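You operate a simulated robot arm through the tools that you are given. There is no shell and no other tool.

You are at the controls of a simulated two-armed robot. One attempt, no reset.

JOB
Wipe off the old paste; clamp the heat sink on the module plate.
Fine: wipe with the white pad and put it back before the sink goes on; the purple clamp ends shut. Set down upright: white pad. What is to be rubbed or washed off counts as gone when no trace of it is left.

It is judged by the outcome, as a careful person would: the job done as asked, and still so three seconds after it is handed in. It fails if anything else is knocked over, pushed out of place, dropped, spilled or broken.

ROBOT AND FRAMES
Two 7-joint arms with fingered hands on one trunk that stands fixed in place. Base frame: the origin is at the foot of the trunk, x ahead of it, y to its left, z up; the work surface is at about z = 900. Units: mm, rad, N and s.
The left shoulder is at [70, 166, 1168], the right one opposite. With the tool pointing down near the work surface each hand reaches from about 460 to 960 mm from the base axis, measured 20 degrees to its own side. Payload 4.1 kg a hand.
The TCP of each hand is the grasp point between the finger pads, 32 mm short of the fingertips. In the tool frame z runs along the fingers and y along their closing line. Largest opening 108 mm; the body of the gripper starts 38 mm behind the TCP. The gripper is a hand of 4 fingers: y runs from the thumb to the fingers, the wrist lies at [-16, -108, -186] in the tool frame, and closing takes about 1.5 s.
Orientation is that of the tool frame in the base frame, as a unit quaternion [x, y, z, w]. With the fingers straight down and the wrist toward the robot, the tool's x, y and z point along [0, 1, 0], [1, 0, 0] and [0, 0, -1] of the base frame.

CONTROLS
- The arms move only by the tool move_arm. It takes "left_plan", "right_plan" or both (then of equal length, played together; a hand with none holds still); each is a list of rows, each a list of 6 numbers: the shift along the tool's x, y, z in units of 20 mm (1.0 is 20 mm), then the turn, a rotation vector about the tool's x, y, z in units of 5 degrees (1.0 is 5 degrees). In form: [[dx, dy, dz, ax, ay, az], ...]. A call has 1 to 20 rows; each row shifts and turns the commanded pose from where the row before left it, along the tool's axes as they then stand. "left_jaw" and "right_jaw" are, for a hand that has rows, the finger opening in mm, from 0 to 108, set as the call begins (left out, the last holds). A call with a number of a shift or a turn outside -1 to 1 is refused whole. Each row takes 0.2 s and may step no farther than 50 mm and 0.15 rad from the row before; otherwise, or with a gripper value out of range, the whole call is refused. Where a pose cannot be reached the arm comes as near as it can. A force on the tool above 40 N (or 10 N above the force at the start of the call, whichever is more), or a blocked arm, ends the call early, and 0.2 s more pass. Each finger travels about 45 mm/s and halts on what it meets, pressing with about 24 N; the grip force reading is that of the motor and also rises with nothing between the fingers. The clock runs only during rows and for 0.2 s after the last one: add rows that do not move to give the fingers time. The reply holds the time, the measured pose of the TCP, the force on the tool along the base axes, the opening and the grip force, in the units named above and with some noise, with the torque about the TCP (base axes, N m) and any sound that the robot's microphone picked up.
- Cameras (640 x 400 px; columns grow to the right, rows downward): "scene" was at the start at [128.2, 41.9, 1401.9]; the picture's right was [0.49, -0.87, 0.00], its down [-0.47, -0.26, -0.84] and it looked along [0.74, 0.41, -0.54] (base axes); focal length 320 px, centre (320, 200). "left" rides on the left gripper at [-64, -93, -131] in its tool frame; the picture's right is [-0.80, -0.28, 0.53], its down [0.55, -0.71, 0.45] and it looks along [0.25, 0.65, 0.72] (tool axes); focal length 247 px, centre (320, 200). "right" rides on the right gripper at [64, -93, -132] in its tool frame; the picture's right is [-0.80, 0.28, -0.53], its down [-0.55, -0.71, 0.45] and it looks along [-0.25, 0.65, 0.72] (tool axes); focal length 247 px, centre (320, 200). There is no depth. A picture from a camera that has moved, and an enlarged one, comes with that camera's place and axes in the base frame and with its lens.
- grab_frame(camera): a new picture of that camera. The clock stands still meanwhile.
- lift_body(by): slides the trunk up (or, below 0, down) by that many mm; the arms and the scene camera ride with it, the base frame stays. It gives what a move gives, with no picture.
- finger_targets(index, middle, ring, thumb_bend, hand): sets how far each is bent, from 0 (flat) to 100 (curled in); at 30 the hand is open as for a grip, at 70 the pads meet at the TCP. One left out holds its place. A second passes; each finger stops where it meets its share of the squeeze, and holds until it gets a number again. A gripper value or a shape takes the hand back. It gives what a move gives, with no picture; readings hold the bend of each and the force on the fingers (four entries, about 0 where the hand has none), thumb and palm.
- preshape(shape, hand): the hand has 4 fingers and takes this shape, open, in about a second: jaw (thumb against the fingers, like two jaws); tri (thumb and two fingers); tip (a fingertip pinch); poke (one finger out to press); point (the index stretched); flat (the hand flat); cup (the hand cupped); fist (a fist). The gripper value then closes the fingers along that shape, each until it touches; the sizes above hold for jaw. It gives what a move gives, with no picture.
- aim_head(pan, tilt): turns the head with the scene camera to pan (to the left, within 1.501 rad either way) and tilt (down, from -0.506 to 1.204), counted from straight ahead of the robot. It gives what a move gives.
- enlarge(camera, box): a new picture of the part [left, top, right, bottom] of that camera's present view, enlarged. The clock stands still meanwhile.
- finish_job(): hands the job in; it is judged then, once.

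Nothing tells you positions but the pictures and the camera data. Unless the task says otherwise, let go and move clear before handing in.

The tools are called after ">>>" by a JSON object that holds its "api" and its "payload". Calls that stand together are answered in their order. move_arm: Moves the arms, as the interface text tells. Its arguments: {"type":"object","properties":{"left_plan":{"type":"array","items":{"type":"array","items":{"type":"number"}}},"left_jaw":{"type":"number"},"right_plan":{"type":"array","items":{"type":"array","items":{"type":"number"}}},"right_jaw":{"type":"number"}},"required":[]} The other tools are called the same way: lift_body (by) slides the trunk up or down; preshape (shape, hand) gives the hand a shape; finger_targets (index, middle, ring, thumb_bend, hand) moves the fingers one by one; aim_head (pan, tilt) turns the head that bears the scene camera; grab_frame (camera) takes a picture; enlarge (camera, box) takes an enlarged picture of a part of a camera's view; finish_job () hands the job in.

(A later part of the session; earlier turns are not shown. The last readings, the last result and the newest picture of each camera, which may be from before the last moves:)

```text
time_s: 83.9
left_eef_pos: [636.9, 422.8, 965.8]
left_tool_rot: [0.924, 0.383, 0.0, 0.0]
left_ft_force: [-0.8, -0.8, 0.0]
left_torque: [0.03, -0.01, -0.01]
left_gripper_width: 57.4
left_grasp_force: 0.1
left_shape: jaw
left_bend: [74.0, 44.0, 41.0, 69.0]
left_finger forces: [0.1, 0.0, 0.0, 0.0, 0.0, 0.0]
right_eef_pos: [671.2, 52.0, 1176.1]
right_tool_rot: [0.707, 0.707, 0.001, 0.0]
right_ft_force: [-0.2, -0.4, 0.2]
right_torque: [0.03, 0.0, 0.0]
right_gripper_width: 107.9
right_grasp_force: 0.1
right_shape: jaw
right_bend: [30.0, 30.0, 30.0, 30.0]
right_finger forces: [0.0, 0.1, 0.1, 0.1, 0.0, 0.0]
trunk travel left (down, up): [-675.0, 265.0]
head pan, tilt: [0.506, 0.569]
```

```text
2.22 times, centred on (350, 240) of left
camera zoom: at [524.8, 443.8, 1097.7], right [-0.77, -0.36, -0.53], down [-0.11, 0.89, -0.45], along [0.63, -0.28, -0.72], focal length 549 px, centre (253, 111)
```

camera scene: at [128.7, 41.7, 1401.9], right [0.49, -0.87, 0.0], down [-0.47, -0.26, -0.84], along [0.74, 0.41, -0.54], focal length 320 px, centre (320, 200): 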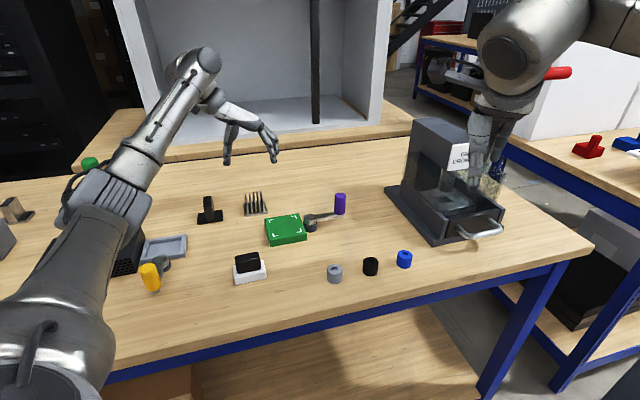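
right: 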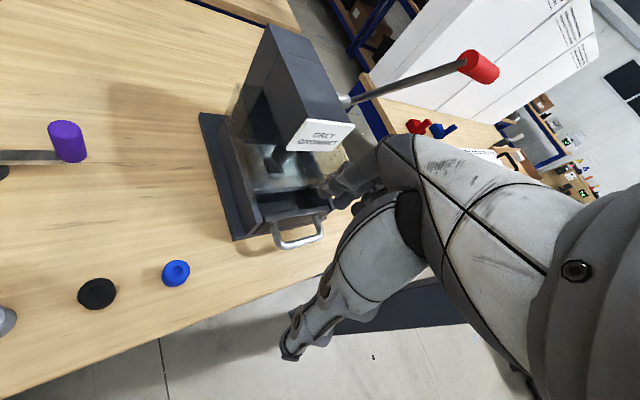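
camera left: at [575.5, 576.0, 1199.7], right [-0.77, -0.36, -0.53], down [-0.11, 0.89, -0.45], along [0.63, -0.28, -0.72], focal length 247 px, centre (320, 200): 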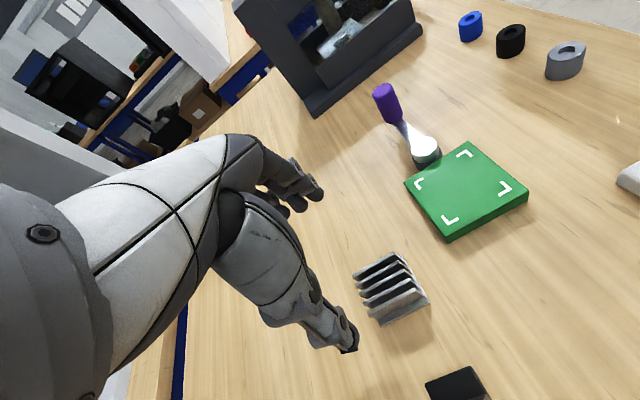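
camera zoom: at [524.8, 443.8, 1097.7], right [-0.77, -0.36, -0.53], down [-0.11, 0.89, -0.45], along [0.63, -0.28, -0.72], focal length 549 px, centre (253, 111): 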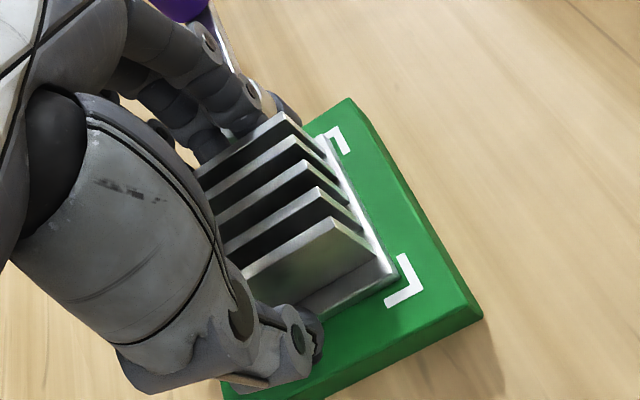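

Released cleanly. Rising straight up, then I'll inspect the placement and the clamp.

>>> {"api": "move_arm", "payload": {"left_plan": [[0, 0, -0.3, 0, 0, 0], [0, 0, -0.7, 0, 0, 0], [0, 0, -1, 0, 0, 0], [0, 0, -1, 0, 0, 0], [0, 0, -1, 0, 0, 0], [0, 0, -1, 0, 0, 0], [0, 0, -1, 0, 0, 0], [0, 0, 0, 0, 0, 0]]}}

>>> {"api": "enlarge", "payload": {"camera": "scene", "box": [255, 185, 325, 250]}}

>>> {"api": "enlarge", "payload": {"camera": "left", "box": [240, 100, 480, 340]}}

>>> {"api": "grab_frame", "payload": {"camera": "scene"}}

```text
time_s: 85.7
left_eef_pos: [637.0, 421.8, 1085.9]
left_tool_rot: [0.924, 0.383, 0.0, 0.0]
left_ft_force: [-0.2, -0.2, -0.7]
left_torque: [-0.01, 0.01, 0.04]
left_gripper_width: 57.5
left_grasp_force: 0.2
left_shape: jaw
left_bend: [74.0, 44.0, 41.0, 69.0]
left_finger forces: [0.1, 0.0, 0.0, 0.0, 0.1, 0.1]
right_eef_pos: [671.6, 51.7, 1175.8]
right_tool_rot: [0.707, 0.707, -0.001, 0.0]
right_ft_force: [0.6, -0.5, -0.1]
right_torque: [0.04, 0.02, 0.03]
right_gripper_width: 107.7
right_grasp_force: 0.0
right_shape: jaw
right_bend: [30.0, 30.0, 30.0, 30.0]
right_finger forces: [0.0, 0.1, 0.0, 0.0, 0.1, 0.1]
trunk travel left (down, up): [-675.0, 265.0]
head pan, tilt: [0.506, 0.569]
```

```text
6.15 times, centred on (290, 218) of scene
camera zoom: at [128.5, 42.2, 1401.9], right [0.49, -0.87, 0.0], down [-0.47, -0.26, -0.84], along [0.74, 0.41, -0.54], focal length 1969 px, centre (505, 92)
```

zoom: 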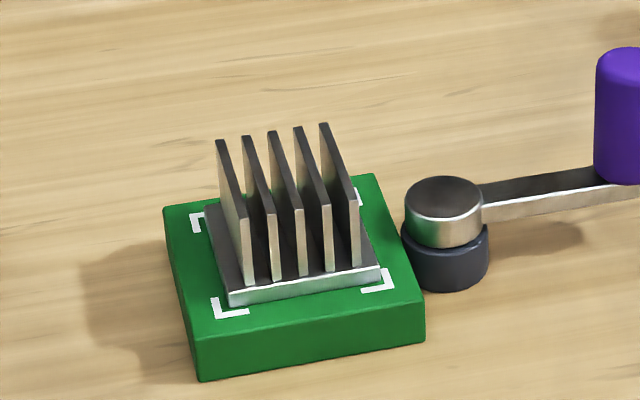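

```text
1.67 times, centred on (360, 220) of left
camera zoom: at [524.9, 444.3, 1217.9], right [-0.76, -0.36, -0.53], down [-0.11, 0.89, -0.45], along [0.63, -0.28, -0.72], focal length 412 px, centre (253, 167)
```

zoom: 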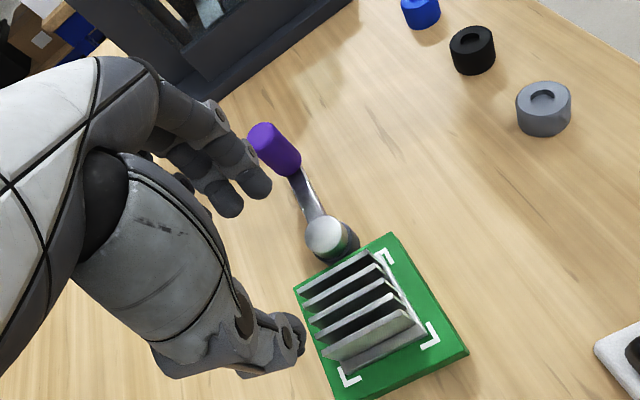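

```text
taken
camera scene: at [128.5, 42.2, 1401.9], right [0.49, -0.87, 0.0], down [-0.47, -0.26, -0.84], along [0.74, 0.41, -0.54], focal length 320 px, centre (320, 200)
```

scene: 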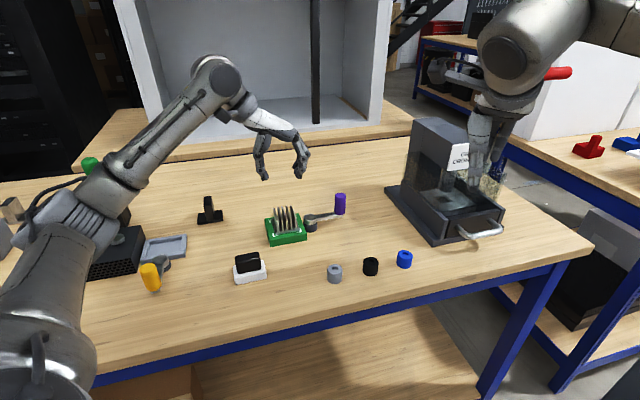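

The sink sits centred in the marks. Now I'll study the clamp more closely before pushing its lever.

>>> {"api": "enlarge", "payload": {"camera": "left", "box": [320, 160, 400, 240]}}

>>> {"api": "enlarge", "payload": {"camera": "scene", "box": [295, 185, 355, 235]}}

>>> {"api": "enlarge", "payload": {"camera": "right", "box": [0, 80, 120, 220]}}

```text
5.00 times, centred on (360, 200) of left
camera zoom: at [524.9, 444.3, 1217.9], right [-0.76, -0.36, -0.53], down [-0.11, 0.89, -0.45], along [0.63, -0.28, -0.72], focal length 1235 px, centre (120, 200)
```

zoom: 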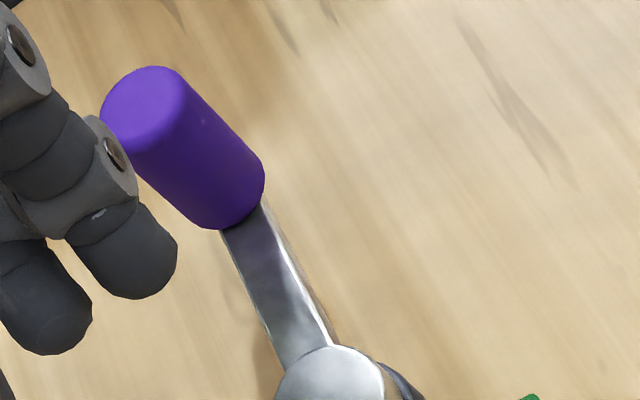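

```text
8.00 times, centred on (325, 210) of scene
camera zoom: at [128.5, 42.2, 1401.9], right [0.49, -0.87, 0.0], down [-0.47, -0.26, -0.84], along [0.74, 0.41, -0.54], focal length 2559 px, centre (280, 120)
```

zoom: 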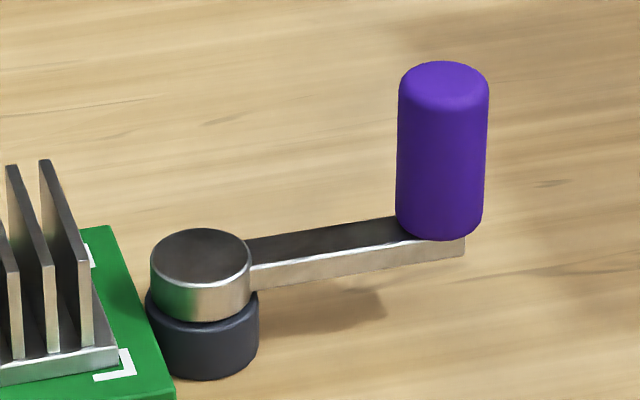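

```text
2.86 times, centred on (60, 150) of right
camera zoom: at [579.3, 116.7, 1306.8], right [0.28, -0.8, 0.53], down [-0.71, -0.55, -0.45], along [0.65, -0.25, -0.72], focal length 706 px, centre (1063, 343)
```

zoom: 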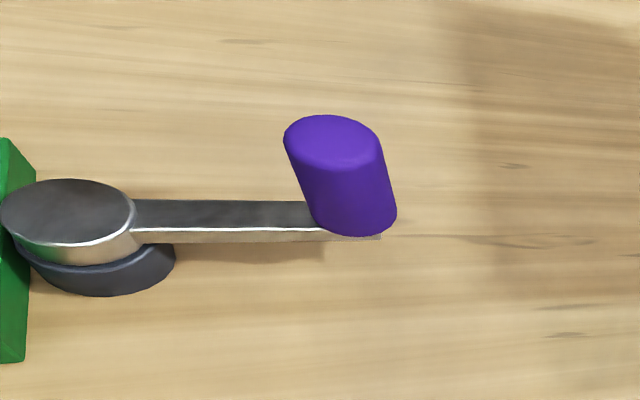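

The lever turns about its vertical pivot near (686, 379), with the purple handle at about (746, 326), 80 mm out. I'll bring the left hand over the handle, high, with the jaw opened moderately.

>>> {"api": "move_arm", "payload": {"left_plan": [[0.039, 0.9075, 0, 0, 0, 0], [0.039, 0.9075, 0, 0, 0, 0], [0.039, 0.9075, 0, 0, 0, 0], [0.039, 0.9075, 0, 0, 0, 0], [0.039, 0.9075, 0, 0, 0, 0], [0.039, 0.9075, 0, 0, 0, 0], [0.039, 0.9075, 0, 0, 0, 0], [0.039, 0.9075, 0, 0, 0, 0], [0, 0, 0, 0, 0, 0]], "left_jaw": 75}}

>>> {"api": "grab_frame", "payload": {"camera": "scene"}}

>>> {"api": "grab_frame", "payload": {"camera": "left"}}

```text
time_s: 87.7
left_eef_pos: [744.4, 325.6, 1084.7]
left_tool_rot: [0.924, 0.383, 0.0, 0.0]
left_ft_force: [0.5, 0.6, 0.4]
left_torque: [-0.01, -0.02, 0.0]
left_gripper_width: 74.8
left_grasp_force: 0.2
left_shape: jaw
left_bend: [27.0, 38.0, 35.0, 62.0]
left_finger forces: [0.0, 0.0, 0.0, 0.0, 0.0, 0.0]
right_eef_pos: [671.1, 52.3, 1175.6]
right_tool_rot: [0.707, 0.707, 0.0, 0.0]
right_ft_force: [-0.6, 0.5, -0.2]
right_torque: [-0.03, 0.03, 0.0]
right_gripper_width: 107.7
right_grasp_force: 0.1
right_shape: jaw
right_bend: [30.0, 30.0, 30.0, 30.0]
right_finger forces: [0.0, 0.0, 0.1, 0.0, 0.0, 0.1]
trunk travel left (down, up): [-675.0, 265.0]
head pan, tilt: [0.506, 0.569]
```

```text
taken
camera scene: at [128.0, 42.3, 1401.9], right [0.49, -0.87, 0.0], down [-0.47, -0.26, -0.84], along [0.74, 0.41, -0.54], focal length 320 px, centre (320, 200)
```

scene: 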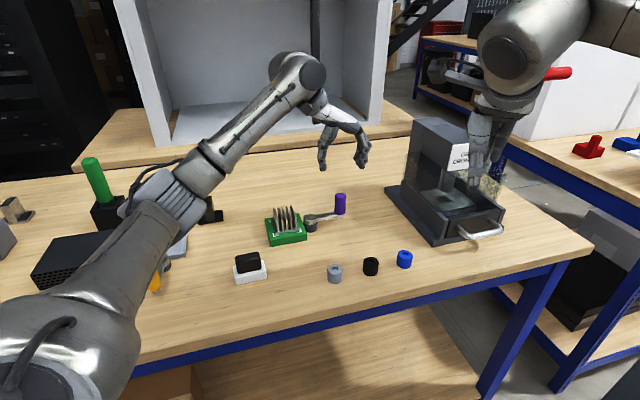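

```text
taken
camera left: at [631.7, 347.1, 1217.3], right [-0.76, -0.36, -0.53], down [-0.11, 0.89, -0.45], along [0.64, -0.28, -0.72], focal length 247 px, centre (320, 200)
```

left: 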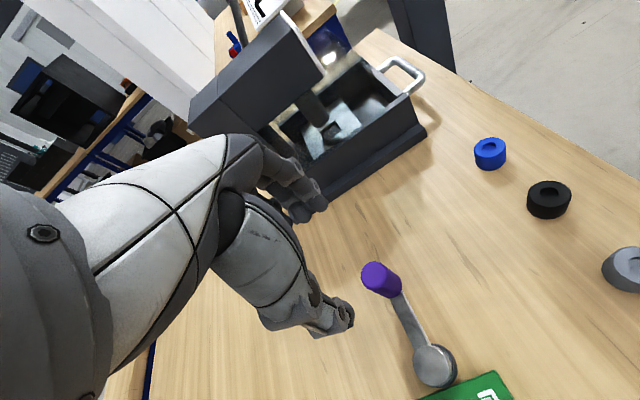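

>>> {"api": "move_arm", "payload": {"left_plan": [[0, 0, 1, 0, 0, 0], [0, 0, 1, 0, 0, 0], [0, 0, 1, 0, 0, 0], [0, 0, 0.5, 0, 0, 0], [0, 0, 0, 0, 0, 0]]}}

>>> {"api": "enlarge", "payload": {"camera": "scene", "box": [285, 140, 385, 240]}}

>>> {"api": "enlarge", "payload": {"camera": "left", "box": [220, 130, 460, 370]}}

```text
time_s: 88.9
left_eef_pos: [743.6, 324.5, 1015.5]
left_tool_rot: [0.924, 0.382, 0.0, 0.0]
left_ft_force: [-0.9, -0.3, 0.4]
left_torque: [-0.02, -0.04, -0.02]
left_gripper_width: 74.6
left_grasp_force: 0.1
left_shape: jaw
left_bend: [27.0, 38.0, 35.0, 62.0]
left_finger forces: [0.0, 0.1, 0.0, 0.0, 0.1, 0.1]
right_eef_pos: [671.4, 51.3, 1176.3]
right_tool_rot: [0.708, 0.706, 0.0, 0.0]
right_ft_force: [0.3, 0.2, -0.6]
right_torque: [0.02, -0.01, 0.0]
right_gripper_width: 107.5
right_grasp_force: 0.1
right_shape: jaw
right_bend: [30.0, 30.0, 30.0, 30.0]
right_finger forces: [0.0, 0.1, 0.1, 0.1, 0.0, 0.0]
trunk travel left (down, up): [-675.0, 265.0]
head pan, tilt: [0.506, 0.569]
```

```text
4.00 times, centred on (335, 190) of scene
camera zoom: at [128.3, 41.7, 1401.9], right [0.49, -0.87, 0.0], down [-0.47, -0.26, -0.84], along [0.74, 0.41, -0.54], focal length 1280 px, centre (260, 240)
```

zoom: 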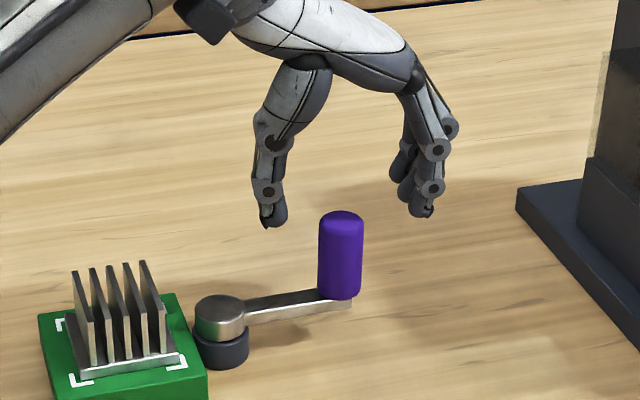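

```text
1.67 times, centred on (340, 250) of left
camera zoom: at [632.0, 345.2, 1147.5], right [-0.76, -0.36, -0.53], down [-0.11, 0.89, -0.45], along [0.64, -0.28, -0.72], focal length 412 px, centre (287, 117)
```

zoom: 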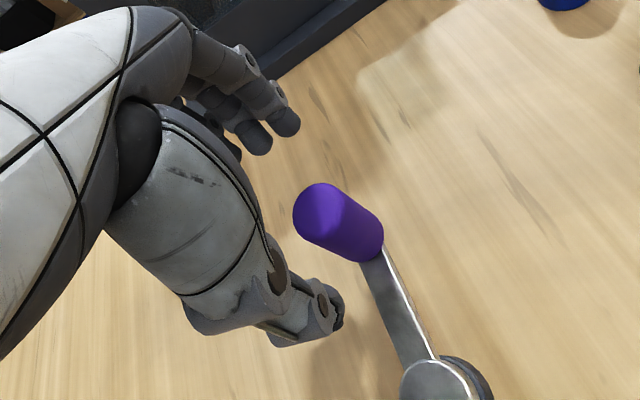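

>>> {"api": "move_arm", "payload": {"left_plan": [[0, 0, 0.8, 0, 0, 0], [0, 0, 0.8, 0, 0, 0], [0, 0, 0.5, 0, 0, 0], [0, 0, 0, 0, 0, 0]]}}

>>> {"api": "enlarge", "payload": {"camera": "scene", "box": [295, 160, 375, 240]}}

>>> {"api": "enlarge", "payload": {"camera": "left", "box": [220, 130, 420, 330]}}

```text
time_s: 89.9
left_eef_pos: [743.7, 324.9, 973.7]
left_tool_rot: [0.924, 0.382, 0.0, 0.0]
left_ft_force: [-0.7, 0.3, 0.9]
left_torque: [0.0, 0.01, 0.0]
left_gripper_width: 74.6
left_grasp_force: 0.0
left_shape: jaw
left_bend: [27.0, 38.0, 35.0, 62.0]
left_finger forces: [0.0, 0.0, 0.1, 0.0, 0.1, 0.1]
right_eef_pos: [672.2, 52.0, 1176.4]
right_tool_rot: [0.708, 0.707, -0.001, 0.0]
right_ft_force: [-0.6, 1.0, -0.4]
right_torque: [-0.01, -0.05, 0.01]
right_gripper_width: 107.6
right_grasp_force: 0.0
right_shape: jaw
right_bend: [30.0, 30.0, 30.0, 30.0]
right_finger forces: [0.0, 0.1, 0.0, 0.1, 0.1, 0.1]
trunk travel left (down, up): [-675.0, 265.0]
head pan, tilt: [0.506, 0.569]
```

```text
5.00 times, centred on (335, 200) of scene
camera zoom: at [128.4, 41.8, 1401.9], right [0.49, -0.87, 0.0], down [-0.47, -0.26, -0.84], along [0.74, 0.41, -0.54], focal length 1600 px, centre (245, 200)
```

zoom: 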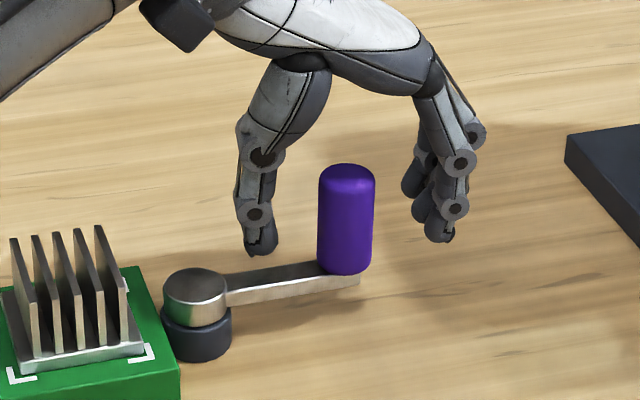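

```text
2.00 times, centred on (320, 230) of left
camera zoom: at [631.5, 345.4, 1105.6], right [-0.76, -0.36, -0.53], down [-0.11, 0.89, -0.45], along [0.63, -0.28, -0.72], focal length 494 px, centre (320, 140)
```

zoom: 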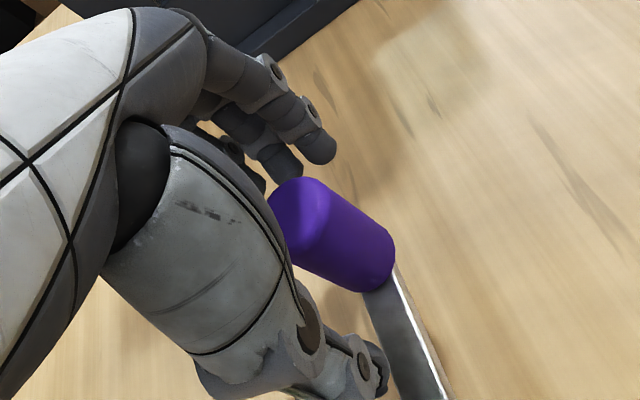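

The handle is between thumb and fingers. Closing on it now.

>>> {"api": "move_arm", "payload": {"left_plan": [[0, 0, 0, 0, 0, 0], [0, 0, 0, 0, 0, 0], [0, 0, 0, 0, 0, 0], [0, 0, 0, 0, 0, 0], [0, 0, 0, 0, 0, 0], [0, 0, 0, 0, 0, 0], [0, 0, 0, 0, 0, 0]], "left_jaw": 15}}

>>> {"api": "enlarge", "payload": {"camera": "scene", "box": [255, 160, 375, 250]}}

>>> {"api": "enlarge", "payload": {"camera": "left", "box": [220, 130, 420, 330]}}

```text
time_s: 91.5
left_eef_pos: [743.0, 326.7, 973.6]
left_tool_rot: [0.924, 0.383, -0.001, 0.0]
left_ft_force: [-3.1, 5.5, 0.0]
left_torque: [0.1, 0.08, -0.02]
left_gripper_width: 15.1
left_grasp_force: 23.9
left_shape: jaw
left_bend: [73.0, 68.0, 70.0, 73.0]
left_finger forces: [12.0, 4.4, 0.0, 0.1, 23.5, 0.0]
right_eef_pos: [670.4, 53.1, 1175.5]
right_tool_rot: [0.707, 0.707, 0.0, 0.0]
right_ft_force: [0.8, -0.1, -0.6]
right_torque: [-0.01, -0.02, 0.0]
right_gripper_width: 107.6
right_grasp_force: 0.0
right_shape: jaw
right_bend: [30.0, 30.0, 30.0, 30.0]
right_finger forces: [0.0, 0.0, 0.1, 0.0, 0.0, 0.0]
trunk travel left (down, up): [-675.0, 265.0]
head pan, tilt: [0.506, 0.569]
```

```text
4.44 times, centred on (315, 205) of scene
camera zoom: at [127.9, 43.0, 1401.9], right [0.49, -0.87, 0.0], down [-0.47, -0.26, -0.84], along [0.74, 0.41, -0.54], focal length 1422 px, centre (342, 178)
```

zoom: 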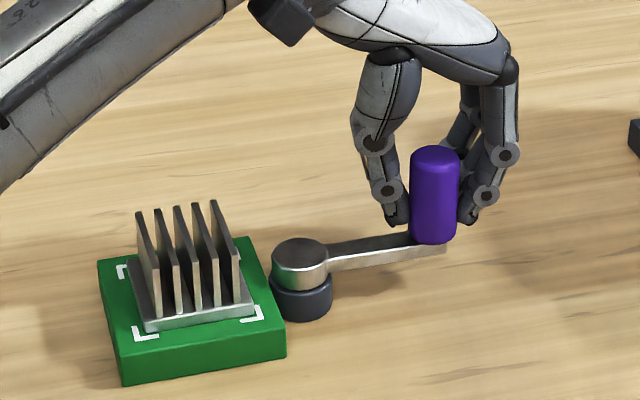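

```text
2.00 times, centred on (320, 230) of left
camera zoom: at [631.0, 346.9, 1105.6], right [-0.76, -0.36, -0.53], down [-0.11, 0.89, -0.45], along [0.64, -0.28, -0.72], focal length 494 px, centre (320, 140)
```

zoom: 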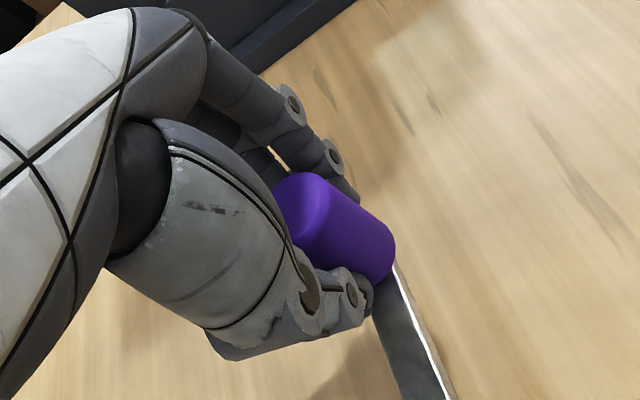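

Gripped. Testing a small tangential push in the +x_tool direction (away from the robot) to see if the lever moves.

>>> {"api": "move_arm", "payload": {"left_plan": [[0.2, 0, 0, 0, 0, 0], [0.2, 0, 0, 0, 0, 0], [0, 0, 0, 0, 0, 0]]}}

>>> {"api": "enlarge", "payload": {"camera": "scene", "box": [255, 160, 375, 250]}}

```text
time_s: 92.3
left_eef_pos: [748.0, 330.9, 973.9]
left_tool_rot: [0.924, 0.383, 0.0, 0.0]
left_ft_force: [-14.1, 3.7, -4.3]
left_torque: [0.08, 0.35, 0.32]
left_gripper_width: 14.6
left_grasp_force: 24.1
left_shape: jaw
left_bend: [73.0, 71.0, 70.0, 73.0]
left_finger forces: [11.2, 4.6, 0.0, 0.1, 25.8, 0.1]
right_eef_pos: [670.2, 52.7, 1177.2]
right_tool_rot: [0.707, 0.707, 0.001, 0.002]
right_ft_force: [-0.3, 0.2, -0.2]
right_torque: [0.03, 0.01, 0.0]
right_gripper_width: 107.7
right_grasp_force: 0.1
right_shape: jaw
right_bend: [30.0, 30.0, 30.0, 30.0]
right_finger forces: [0.1, 0.0, 0.1, 0.0, 0.0, 0.1]
trunk travel left (down, up): [-675.0, 265.0]
head pan, tilt: [0.506, 0.569]
```

```text
4.44 times, centred on (315, 205) of scene
camera zoom: at [126.5, 42.7, 1402.0], right [0.49, -0.87, 0.0], down [-0.47, -0.26, -0.84], along [0.74, 0.41, -0.54], focal length 1422 px, centre (342, 178)
```

zoom: 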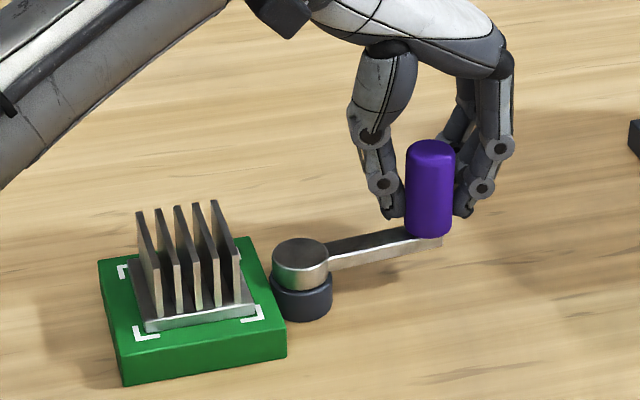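

The lever swings that way with light force. I'll follow its arc around the pivot, turning the hand partially with it, and check every 20°.

>>> {"api": "move_arm", "payload": {"left_plan": [[0.332, -0.062, 0, 0, 0, -0.5], [0.329, -0.077, 0, 0, 0, -0.5], [0.3255, -0.091, 0, 0, 0, -0.5], [0.321, -0.105, 0, 0, 0, -0.5], [0, 0, 0, 0, 0, 0]]}}

>>> {"api": "enlarge", "payload": {"camera": "scene", "box": [255, 160, 375, 250]}}

>>> {"api": "enlarge", "payload": {"camera": "left", "box": [220, 130, 460, 370]}}

```text
time_s: 93.5
left_eef_pos: [761.5, 354.3, 974.1]
left_tool_rot: [0.887, 0.461, 0.0, 0.001]
left_ft_force: [-10.8, 1.3, -5.0]
left_torque: [0.05, 0.24, 0.16]
left_gripper_width: 14.2
left_grasp_force: 23.8
left_shape: jaw
left_bend: [73.0, 71.0, 70.0, 73.0]
left_finger forces: [11.9, 1.7, 0.0, 0.0, 17.2, 0.1]
right_eef_pos: [671.7, 52.7, 1177.3]
right_tool_rot: [0.707, 0.707, 0.0, 0.0]
right_ft_force: [-0.1, 1.1, 0.0]
right_torque: [0.01, 0.0, 0.0]
right_gripper_width: 107.7
right_grasp_force: 0.1
right_shape: jaw
right_bend: [30.0, 30.0, 30.0, 30.0]
right_finger forces: [0.1, 0.1, 0.0, 0.0, 0.0, 0.0]
trunk travel left (down, up): [-675.0, 265.0]
head pan, tilt: [0.506, 0.569]
```

```text
4.44 times, centred on (315, 205) of scene
camera zoom: at [127.4, 42.5, 1402.0], right [0.49, -0.87, 0.0], down [-0.47, -0.26, -0.84], along [0.74, 0.41, -0.54], focal length 1422 px, centre (342, 178)
```

zoom: 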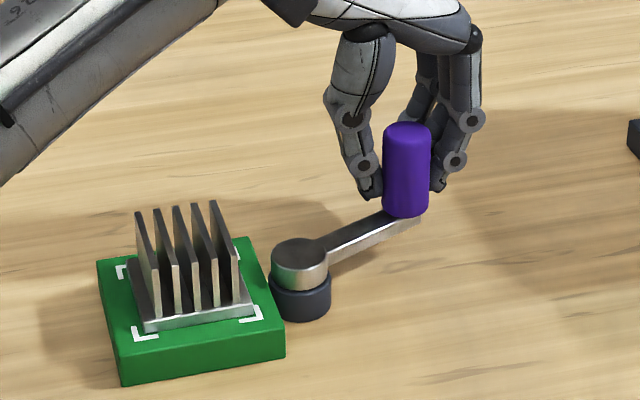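

```text
1.67 times, centred on (340, 250) of left
camera zoom: at [647.8, 355.6, 1106.1], right [-0.69, -0.49, -0.53], down [-0.26, 0.85, -0.45], along [0.68, -0.17, -0.72], focal length 412 px, centre (287, 117)
```

zoom: 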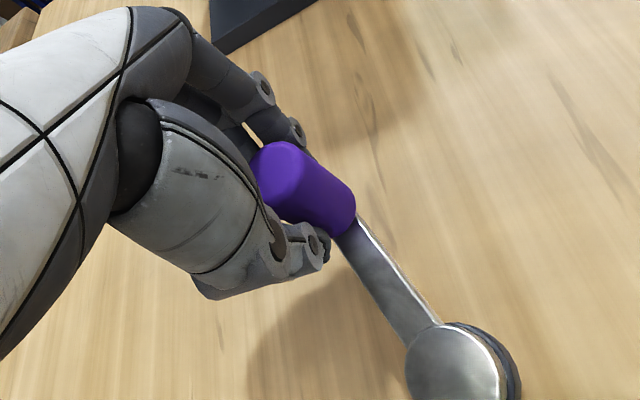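

The lever follows, but the handle is slipping toward the edge of the grip. I'll reopen, recentre on the handle, and check whether the lever stays put.

>>> {"api": "move_arm", "payload": {"left_plan": [[0, 0, 0, 0, 0, 0], [0, 0, 0, 0, 0, 0], [0, 0, 0, 0, 0, 0], [0, 0, 0, 0, 0, 0]], "left_jaw": 60}}

>>> {"api": "enlarge", "payload": {"camera": "scene", "box": [255, 160, 375, 250]}}

>>> {"api": "enlarge", "payload": {"camera": "left", "box": [220, 130, 460, 370]}}

```text
time_s: 94.5
left_eef_pos: [762.2, 353.4, 974.8]
left_tool_rot: [0.887, 0.462, 0.0, 0.0]
left_ft_force: [0.1, -0.4, 0.4]
left_torque: [0.01, -0.01, -0.03]
left_gripper_width: 59.6
left_grasp_force: 0.2
left_shape: jaw
left_bend: [74.0, 43.0, 40.0, 69.0]
left_finger forces: [0.1, 0.0, 0.0, 0.0, 0.0, 0.0]
right_eef_pos: [670.6, 51.9, 1176.4]
right_tool_rot: [0.707, 0.707, 0.001, 0.0]
right_ft_force: [-0.3, 0.6, -0.1]
right_torque: [0.0, 0.0, 0.0]
right_gripper_width: 107.6
right_grasp_force: 0.2
right_shape: jaw
right_bend: [30.0, 30.0, 30.0, 30.0]
right_finger forces: [0.0, 0.1, 0.0, 0.0, 0.0, 0.1]
trunk travel left (down, up): [-675.0, 265.0]
head pan, tilt: [0.506, 0.569]
```

```text
4.44 times, centred on (315, 205) of scene
camera zoom: at [128.7, 41.6, 1401.9], right [0.49, -0.87, 0.0], down [-0.47, -0.26, -0.84], along [0.74, 0.41, -0.54], focal length 1422 px, centre (342, 178)
```

zoom: 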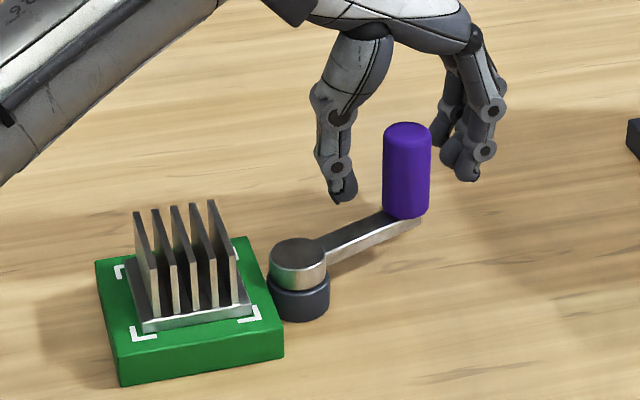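

```text
1.67 times, centred on (340, 250) of left
camera zoom: at [648.7, 355.0, 1105.9], right [-0.69, -0.49, -0.53], down [-0.26, 0.85, -0.45], along [0.67, -0.17, -0.72], focal length 412 px, centre (287, 117)
```

zoom: 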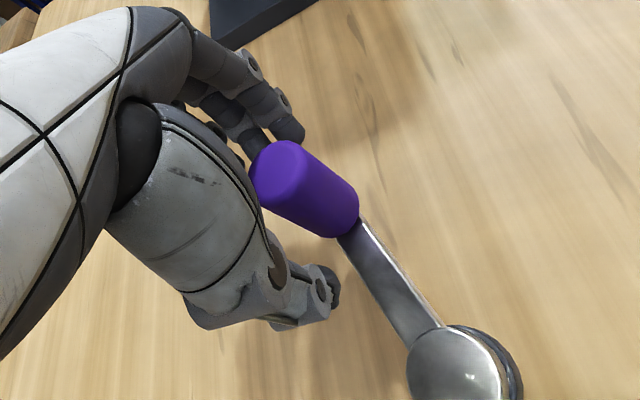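

The lever holds its angle on its own. Triangulating both cameras puts the handle near (757, 348). I'll shift the hand back so the thumb bears on the trailing side of the handle, then regrip.

>>> {"api": "move_arm", "payload": {"left_plan": [[-0.4, 0, 0, 0, 0, 0], [-0.42, 0, 0, 0, 0, 0], [0, 0, 0, 0, 0, 0]]}}

>>> {"api": "enlarge", "payload": {"camera": "left", "box": [220, 130, 460, 370]}}

>>> {"api": "enlarge", "payload": {"camera": "scene", "box": [255, 160, 375, 250]}}

```text
time_s: 95.3
left_eef_pos: [751.8, 340.7, 973.7]
left_tool_rot: [0.887, 0.461, 0.0, 0.0]
left_ft_force: [1.0, -1.1, 0.2]
left_torque: [-0.02, 0.02, -0.02]
left_gripper_width: 59.5
left_grasp_force: 0.0
left_shape: jaw
left_bend: [74.0, 43.0, 40.0, 69.0]
left_finger forces: [0.0, 0.0, 0.0, 0.0, 0.0, 0.0]
right_eef_pos: [672.8, 51.8, 1174.4]
right_tool_rot: [0.707, 0.707, 0.0, 0.0]
right_ft_force: [0.0, -0.1, -0.2]
right_torque: [0.01, -0.04, 0.01]
right_gripper_width: 107.6
right_grasp_force: 0.1
right_shape: jaw
right_bend: [30.0, 30.0, 30.0, 30.0]
right_finger forces: [0.0, 0.0, 0.1, 0.0, 0.0, 0.0]
trunk travel left (down, up): [-675.0, 265.0]
head pan, tilt: [0.506, 0.569]
```

```text
1.67 times, centred on (340, 250) of left
camera zoom: at [638.4, 342.2, 1105.8], right [-0.69, -0.49, -0.53], down [-0.26, 0.85, -0.45], along [0.67, -0.17, -0.72], focal length 412 px, centre (287, 117)
```

zoom: 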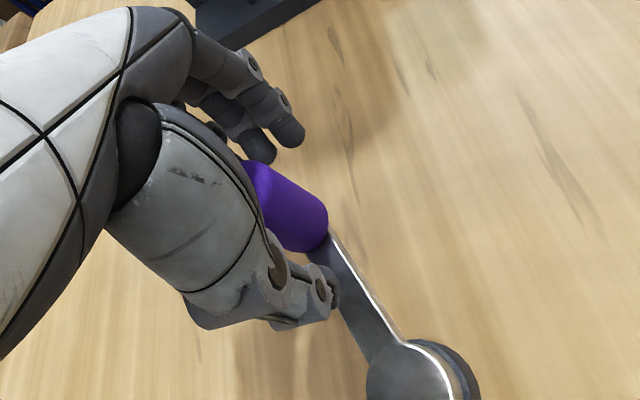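

```text
4.44 times, centred on (315, 205) of scene
camera zoom: at [128.4, 41.9, 1401.9], right [0.49, -0.87, 0.0], down [-0.47, -0.26, -0.84], along [0.74, 0.41, -0.54], focal length 1422 px, centre (342, 178)
```

zoom: 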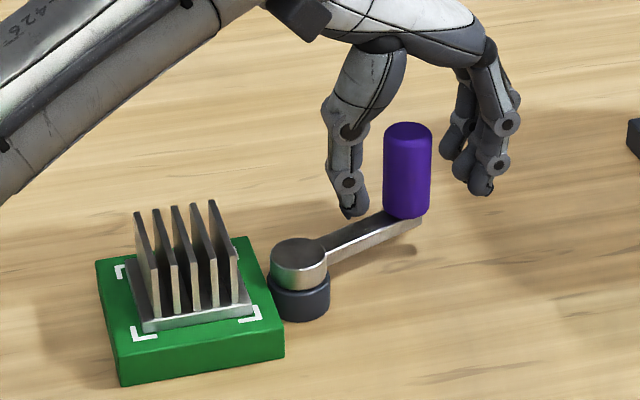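

>>> {"api": "move_arm", "payload": {"left_plan": [[0, 0, 0, 0, 0, 0], [0, 0, 0, 0, 0, 0], [0, 0, 0, 0, 0, 0], [0, 0, 0, 0, 0, 0], [0, 0, 0, 0, 0, 0]], "left_jaw": 15}}

>>> {"api": "enlarge", "payload": {"camera": "left", "box": [220, 130, 460, 370]}}

>>> {"api": "enlarge", "payload": {"camera": "scene", "box": [255, 160, 375, 250]}}

```text
time_s: 96.5
left_eef_pos: [750.3, 341.4, 974.5]
left_tool_rot: [0.887, 0.462, 0.0, 0.0]
left_ft_force: [-6.7, 2.6, -1.7]
left_torque: [0.04, 0.16, 0.05]
left_gripper_width: 16.6
left_grasp_force: 24.0
left_shape: jaw
left_bend: [71.0, 60.0, 70.0, 74.0]
left_finger forces: [7.3, 6.5, 0.1, 0.0, 20.4, 0.1]
right_eef_pos: [671.2, 52.3, 1176.1]
right_tool_rot: [0.707, 0.707, 0.0, 0.001]
right_ft_force: [-0.1, 0.5, -0.4]
right_torque: [0.01, 0.02, 0.03]
right_gripper_width: 107.7
right_grasp_force: 0.1
right_shape: jaw
right_bend: [30.0, 30.0, 30.0, 30.0]
right_finger forces: [0.0, 0.0, 0.0, 0.1, 0.0, 0.0]
trunk travel left (down, up): [-675.0, 265.0]
head pan, tilt: [0.506, 0.569]
```

```text
1.67 times, centred on (340, 250) of left
camera zoom: at [637.6, 342.8, 1105.9], right [-0.69, -0.49, -0.53], down [-0.26, 0.85, -0.45], along [0.67, -0.17, -0.72], focal length 412 px, centre (287, 117)
```

zoom: 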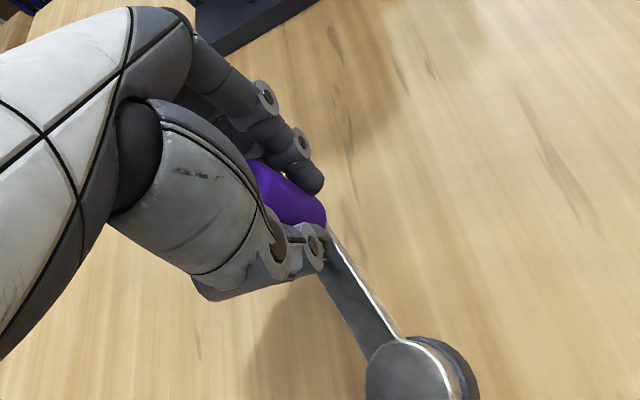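

```text
4.44 times, centred on (315, 205) of scene
camera zoom: at [127.6, 42.3, 1401.9], right [0.49, -0.87, 0.0], down [-0.47, -0.26, -0.84], along [0.74, 0.41, -0.54], focal length 1422 px, centre (342, 178)
```

zoom: 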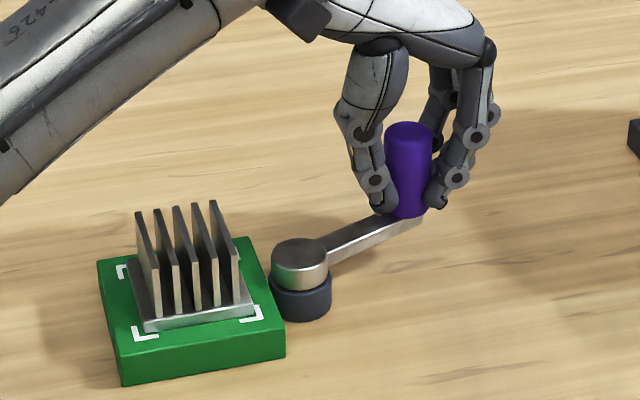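

Now thumb and index sit behind the handle with good support. Continuing along the arc.

>>> {"api": "move_arm", "payload": {"left_plan": [[0.325, -0.059, 0, 0, 0, -0.6], [0.327, -0.072, 0, 0, 0, -0.6], [0.319, -0.085, 0, 0, 0, -0.6], [0.314, -0.092, 0, 0, 0, -0.6], [0, 0, 0, 0, 0, 0]]}}

>>> {"api": "enlarge", "payload": {"camera": "left", "box": [220, 130, 460, 370]}}

>>> {"api": "enlarge", "payload": {"camera": "scene", "box": [255, 160, 375, 250]}}

```text
time_s: 97.7
left_eef_pos: [758.6, 365.3, 973.2]
left_tool_rot: [0.834, 0.552, 0.0, 0.0]
left_ft_force: [-13.0, -2.8, -7.5]
left_torque: [-0.14, 0.29, 0.36]
left_gripper_width: 16.6
left_grasp_force: 23.9
left_shape: jaw
left_bend: [71.0, 61.0, 70.0, 74.0]
left_finger forces: [6.4, 6.3, 0.1, 0.1, 28.4, 0.1]
right_eef_pos: [670.5, 50.6, 1176.1]
right_tool_rot: [0.708, 0.707, 0.0, 0.0]
right_ft_force: [0.2, 0.0, -0.2]
right_torque: [-0.03, 0.01, -0.01]
right_gripper_width: 107.7
right_grasp_force: 0.0
right_shape: jaw
right_bend: [30.0, 30.0, 30.0, 30.0]
right_finger forces: [0.0, 0.0, 0.1, 0.1, 0.0, 0.1]
trunk travel left (down, up): [-675.0, 265.0]
head pan, tilt: [0.506, 0.569]
```

```text
1.67 times, centred on (340, 250) of left
camera zoom: at [647.6, 344.0, 1106.1], right [-0.57, -0.62, -0.53], down [-0.43, 0.78, -0.45], along [0.69, -0.02, -0.72], focal length 412 px, centre (287, 117)
```

zoom: 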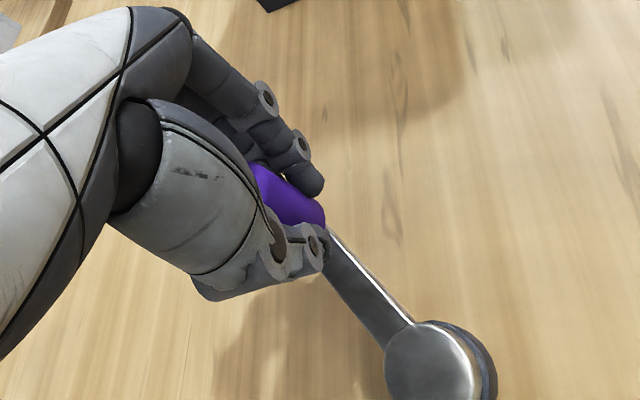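

```text
4.44 times, centred on (315, 205) of scene
camera zoom: at [127.1, 41.7, 1402.0], right [0.49, -0.87, 0.0], down [-0.47, -0.26, -0.84], along [0.74, 0.41, -0.54], focal length 1422 px, centre (342, 178)
```

zoom: 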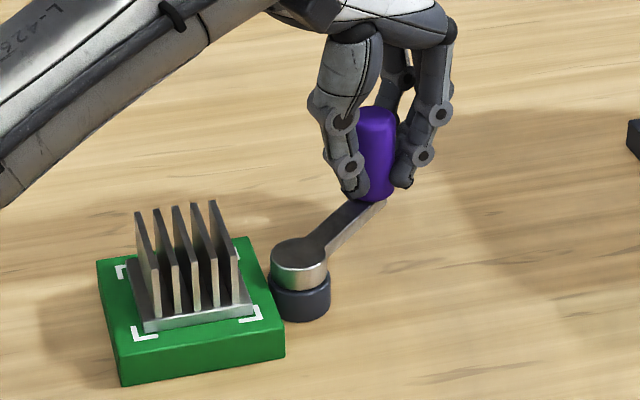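

>>> {"api": "move_arm", "payload": {"left_plan": [[0.289, -0.139, 0, 0, 0, -0.6], [0.287, -0.147, 0, 0, 0, -0.6], [0.279, -0.164, 0, 0, 0, -0.6], [0.278, -0.167, 0, 0, 0, -0.6], [0, 0, 0, 0, 0, 0]]}}

>>> {"api": "enlarge", "payload": {"camera": "left", "box": [220, 130, 460, 370]}}

>>> {"api": "enlarge", "payload": {"camera": "scene", "box": [255, 160, 375, 250]}}

```text
time_s: 98.9
left_eef_pos: [757.2, 390.2, 974.2]
left_tool_rot: [0.772, 0.636, 0.0, 0.0]
left_ft_force: [-4.3, -6.5, -5.9]
left_torque: [-0.19, 0.03, 0.42]
left_gripper_width: 16.2
left_grasp_force: 23.6
left_shape: jaw
left_bend: [71.0, 60.0, 70.0, 74.0]
left_finger forces: [8.6, 10.0, 0.0, 0.0, 27.1, 0.0]
right_eef_pos: [671.9, 50.9, 1176.7]
right_tool_rot: [0.707, 0.707, 0.0, 0.0]
right_ft_force: [-0.5, 1.1, 0.0]
right_torque: [0.01, -0.01, 0.0]
right_gripper_width: 107.6
right_grasp_force: 0.0
right_shape: jaw
right_bend: [30.0, 30.0, 30.0, 30.0]
right_finger forces: [0.0, 0.1, 0.0, 0.0, 0.0, 0.0]
trunk travel left (down, up): [-675.0, 265.0]
head pan, tilt: [0.506, 0.569]
```

```text
1.67 times, centred on (340, 250) of left
camera zoom: at [652.7, 346.6, 1106.2], right [-0.43, -0.73, -0.53], down [-0.59, 0.67, -0.45], along [0.69, 0.12, -0.72], focal length 412 px, centre (287, 117)
```

zoom: 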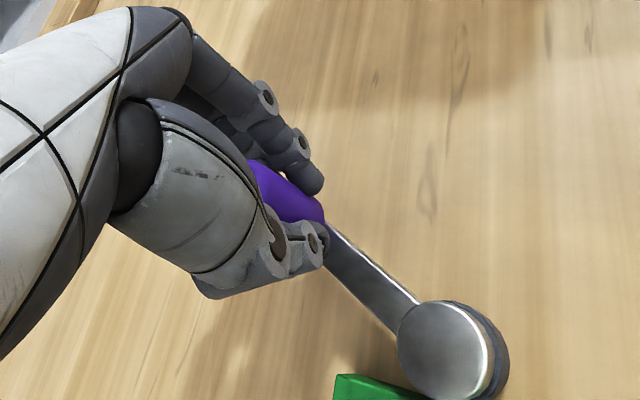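

```text
4.44 times, centred on (315, 205) of scene
camera zoom: at [128.6, 41.0, 1401.9], right [0.49, -0.87, 0.0], down [-0.47, -0.26, -0.84], along [0.74, 0.41, -0.54], focal length 1422 px, centre (342, 178)
```

zoom: 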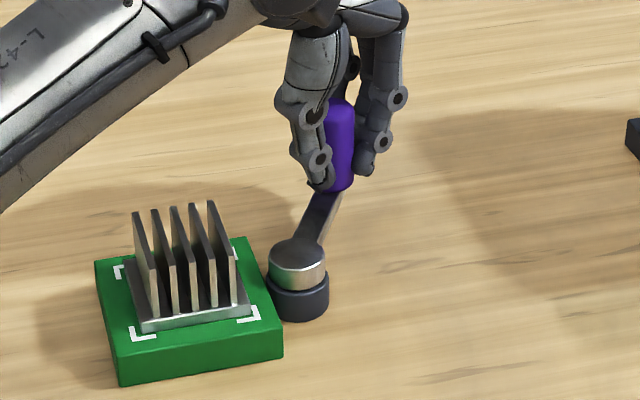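

>>> {"api": "move_arm", "payload": {"left_plan": [[0.286, -0.137, 0, 0, 0, -0.6], [0.281, -0.146, 0, 0, 0, -0.6], [0.275, -0.156, 0, 0, 0, -0.6], [0.268, -0.166, 0, 0, 0, -0.6], [0, 0, 0, 0, 0, 0]]}}

>>> {"api": "enlarge", "payload": {"camera": "left", "box": [220, 130, 460, 370]}}

>>> {"api": "enlarge", "payload": {"camera": "scene", "box": [255, 160, 375, 250]}}

```text
time_s: 100.1
left_eef_pos: [746.2, 413.7, 974.6]
left_tool_rot: [0.7, 0.714, 0.0, -0.002]
left_ft_force: [-3.6, -8.5, -5.6]
left_torque: [-0.13, -0.01, 0.44]
left_gripper_width: 16.0
left_grasp_force: 23.9
left_shape: jaw
left_bend: [71.0, 59.0, 70.0, 75.0]
left_finger forces: [7.1, 14.0, 1.3, 0.0, 28.6, 0.0]
right_eef_pos: [673.2, 50.9, 1176.4]
right_tool_rot: [0.707, 0.707, 0.001, 0.0]
right_ft_force: [-0.5, -0.4, -0.1]
right_torque: [0.01, 0.01, -0.02]
right_gripper_width: 107.8
right_grasp_force: 0.1
right_shape: jaw
right_bend: [30.0, 30.0, 30.0, 30.0]
right_finger forces: [0.0, 0.0, 0.0, 0.1, 0.0, 0.1]
trunk travel left (down, up): [-675.0, 265.0]
head pan, tilt: [0.506, 0.569]
```

```text
1.67 times, centred on (340, 250) of left
camera zoom: at [654.5, 348.8, 1106.0], right [-0.27, -0.8, -0.53], down [-0.72, 0.54, -0.45], along [0.64, 0.26, -0.72], focal length 412 px, centre (287, 117)
```

zoom: 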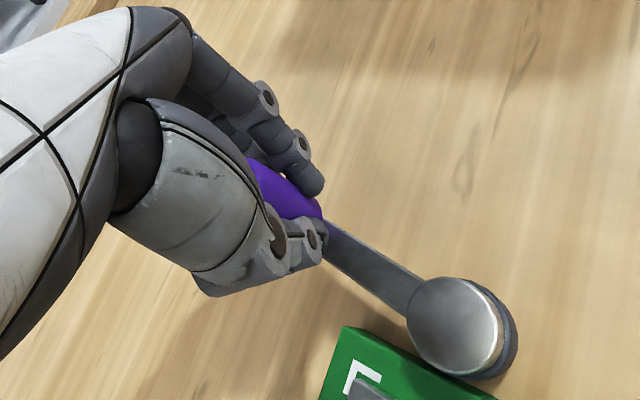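

```text
4.44 times, centred on (315, 205) of scene
camera zoom: at [128.7, 40.7, 1401.9], right [0.49, -0.87, 0.0], down [-0.47, -0.26, -0.84], along [0.74, 0.41, -0.54], focal length 1422 px, centre (342, 178)
```

zoom: 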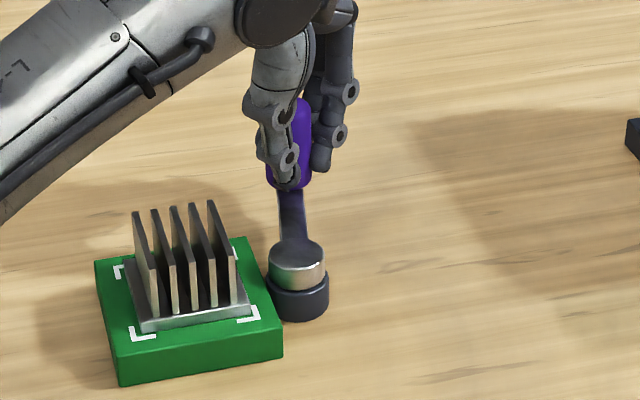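

>>> {"api": "move_arm", "payload": {"left_plan": [[0.262, -0.175, 0, 0, 0, -0.6], [0.254, -0.184, 0, 0, 0, -0.6], [0, 0, 0, 0, 0, 0]]}}

>>> {"api": "enlarge", "payload": {"camera": "left", "box": [220, 130, 460, 370]}}

>>> {"api": "enlarge", "payload": {"camera": "scene", "box": [255, 160, 375, 250]}}

```text
time_s: 101.0
left_eef_pos: [740.8, 417.3, 974.5]
left_tool_rot: [0.667, 0.745, -0.003, 0.006]
left_ft_force: [13.0, -34.1, 0.0]
left_torque: [-0.77, -0.59, -0.07]
left_gripper_width: 16.1
left_grasp_force: 24.3
left_shape: jaw
left_bend: [71.0, 56.0, 70.0, 76.0]
left_finger forces: [23.8, 14.8, 0.1, 0.1, 20.4, 0.0]
right_eef_pos: [672.1, 52.0, 1175.2]
right_tool_rot: [0.705, 0.709, 0.0, -0.002]
right_ft_force: [-0.9, 1.1, 0.7]
right_torque: [-0.05, -0.05, 0.0]
right_gripper_width: 107.5
right_grasp_force: 0.1
right_shape: jaw
right_bend: [30.0, 30.0, 30.0, 30.0]
right_finger forces: [0.1, 0.0, 0.1, 0.0, 0.1, 0.0]
trunk travel left (down, up): [-675.0, 265.0]
head pan, tilt: [0.506, 0.569]
stopped in row 3 (left hand): the force on the tool passed its limit at 42 N (the readings are from after the stop); the commanded pose is now the measured one
```

```text
1.67 times, centred on (340, 250) of left
camera zoom: at [654.3, 345.7, 1106.8], right [-0.19, -0.83, -0.52], down [-0.76, 0.46, -0.46], along [0.62, 0.31, -0.72], focal length 412 px, centre (287, 117)
```

zoom: 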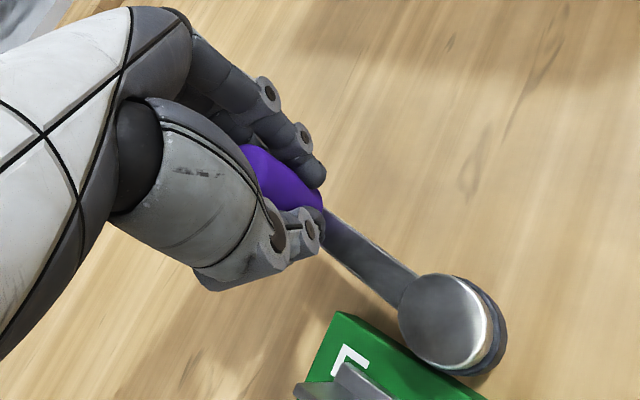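

```text
4.44 times, centred on (315, 205) of scene
camera zoom: at [130.8, 38.5, 1401.9], right [0.48, -0.87, 0.0], down [-0.47, -0.26, -0.84], along [0.74, 0.41, -0.54], focal length 1422 px, centre (342, 178)
```

zoom: 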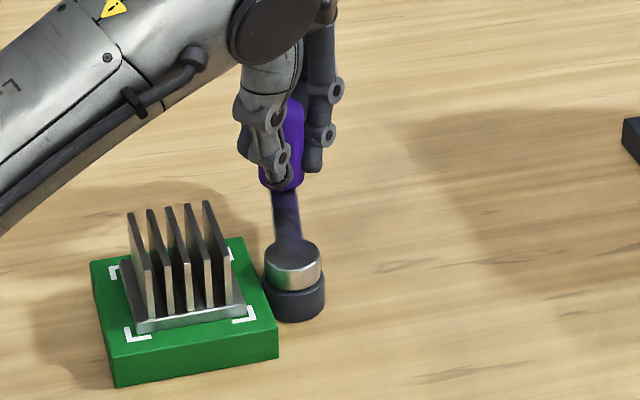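

The lever met a firm end stop after roughly 85–90° of swing, with nothing near it. I'll relax, open the hand, and inspect the lever from clear of it.

>>> {"api": "move_arm", "payload": {"left_plan": [[0, 0, 0, 0, 0, 0], [0, 0, 0, 0, 0, 0]]}}

```text
time_s: 101.6
left_eef_pos: [740.3, 417.4, 974.4]
left_tool_rot: [0.665, 0.747, 0.0, 0.001]
left_ft_force: [10.8, -38.9, -3.8]
left_torque: [-0.9, -0.5, -0.11]
left_gripper_width: 15.7
left_grasp_force: 23.4
left_shape: jaw
left_bend: [71.0, 56.0, 70.0, 76.0]
left_finger forces: [25.6, 14.1, 0.1, 0.1, 21.2, 0.0]
right_eef_pos: [673.6, 49.2, 1175.2]
right_tool_rot: [0.706, 0.708, 0.001, -0.003]
right_ft_force: [0.8, 0.2, -0.1]
right_torque: [0.01, -0.02, -0.01]
right_gripper_width: 107.7
right_grasp_force: 0.1
right_shape: jaw
right_bend: [30.0, 30.0, 30.0, 30.0]
right_finger forces: [0.0, 0.0, 0.0, 0.1, 0.1, 0.0]
trunk travel left (down, up): [-675.0, 265.0]
head pan, tilt: [0.506, 0.569]
```

>>> {"api": "move_arm", "payload": {"left_plan": [[-0.1, 0.05, 0, 0, 0, 0], [-0.1, 0.05, 0, 0, 0, 0], [0, 0, 0, 0, 0, 0]]}}

>>> {"api": "enlarge", "payload": {"camera": "scene", "box": [255, 160, 375, 250]}}

```text
time_s: 102.4
left_eef_pos: [740.6, 417.3, 974.4]
left_tool_rot: [0.664, 0.748, -0.001, 0.001]
left_ft_force: [3.7, -30.7, -5.2]
left_torque: [-0.7, -0.31, -0.03]
left_gripper_width: 15.6
left_grasp_force: 24.2
left_shape: jaw
left_bend: [71.0, 56.0, 70.0, 76.0]
left_finger forces: [21.2, 12.3, 0.3, 0.0, 23.0, 0.0]
right_eef_pos: [672.2, 49.3, 1175.8]
right_tool_rot: [0.706, 0.708, 0.0, -0.002]
right_ft_force: [0.4, 0.5, -0.3]
right_torque: [-0.03, 0.01, 0.02]
right_gripper_width: 107.9
right_grasp_force: 0.0
right_shape: jaw
right_bend: [30.0, 30.0, 30.0, 30.0]
right_finger forces: [0.0, 0.1, 0.0, 0.1, 0.0, 0.0]
trunk travel left (down, up): [-675.0, 265.0]
head pan, tilt: [0.506, 0.569]
```

```text
4.44 times, centred on (315, 205) of scene
camera zoom: at [129.7, 36.6, 1401.9], right [0.49, -0.87, 0.0], down [-0.47, -0.26, -0.84], along [0.74, 0.41, -0.54], focal length 1422 px, centre (342, 178)
```

zoom: 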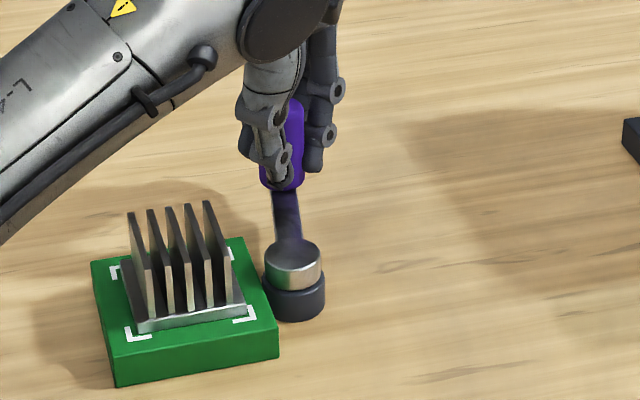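

>>> {"api": "move_arm", "payload": {"left_plan": [[-0.1, 0.02, 0, 0, 0, 0], [-0.1, 0.02, 0, 0, 0, 0], [-0.1, 0.02, 0, 0, 0, 0], [0, 0, 0, 0, 0, 0]]}}

```text
time_s: 103.4
left_eef_pos: [744.0, 417.0, 973.8]
left_tool_rot: [0.662, 0.749, -0.001, 0.002]
left_ft_force: [-1.0, -9.8, -3.7]
left_torque: [-0.2, -0.16, 0.04]
left_gripper_width: 15.8
left_grasp_force: 24.1
left_shape: jaw
left_bend: [71.0, 57.0, 71.0, 76.0]
left_finger forces: [14.9, 12.4, 2.1, 0.0, 21.4, 0.1]
right_eef_pos: [672.2, 53.7, 1176.7]
right_tool_rot: [0.706, 0.708, 0.001, 0.0]
right_ft_force: [0.1, 0.1, -0.3]
right_torque: [0.0, -0.03, -0.01]
right_gripper_width: 107.7
right_grasp_force: 0.2
right_shape: jaw
right_bend: [30.0, 30.0, 30.0, 30.0]
right_finger forces: [0.0, 0.0, 0.0, 0.0, 0.0, 0.0]
trunk travel left (down, up): [-675.0, 265.0]
head pan, tilt: [0.506, 0.569]
```

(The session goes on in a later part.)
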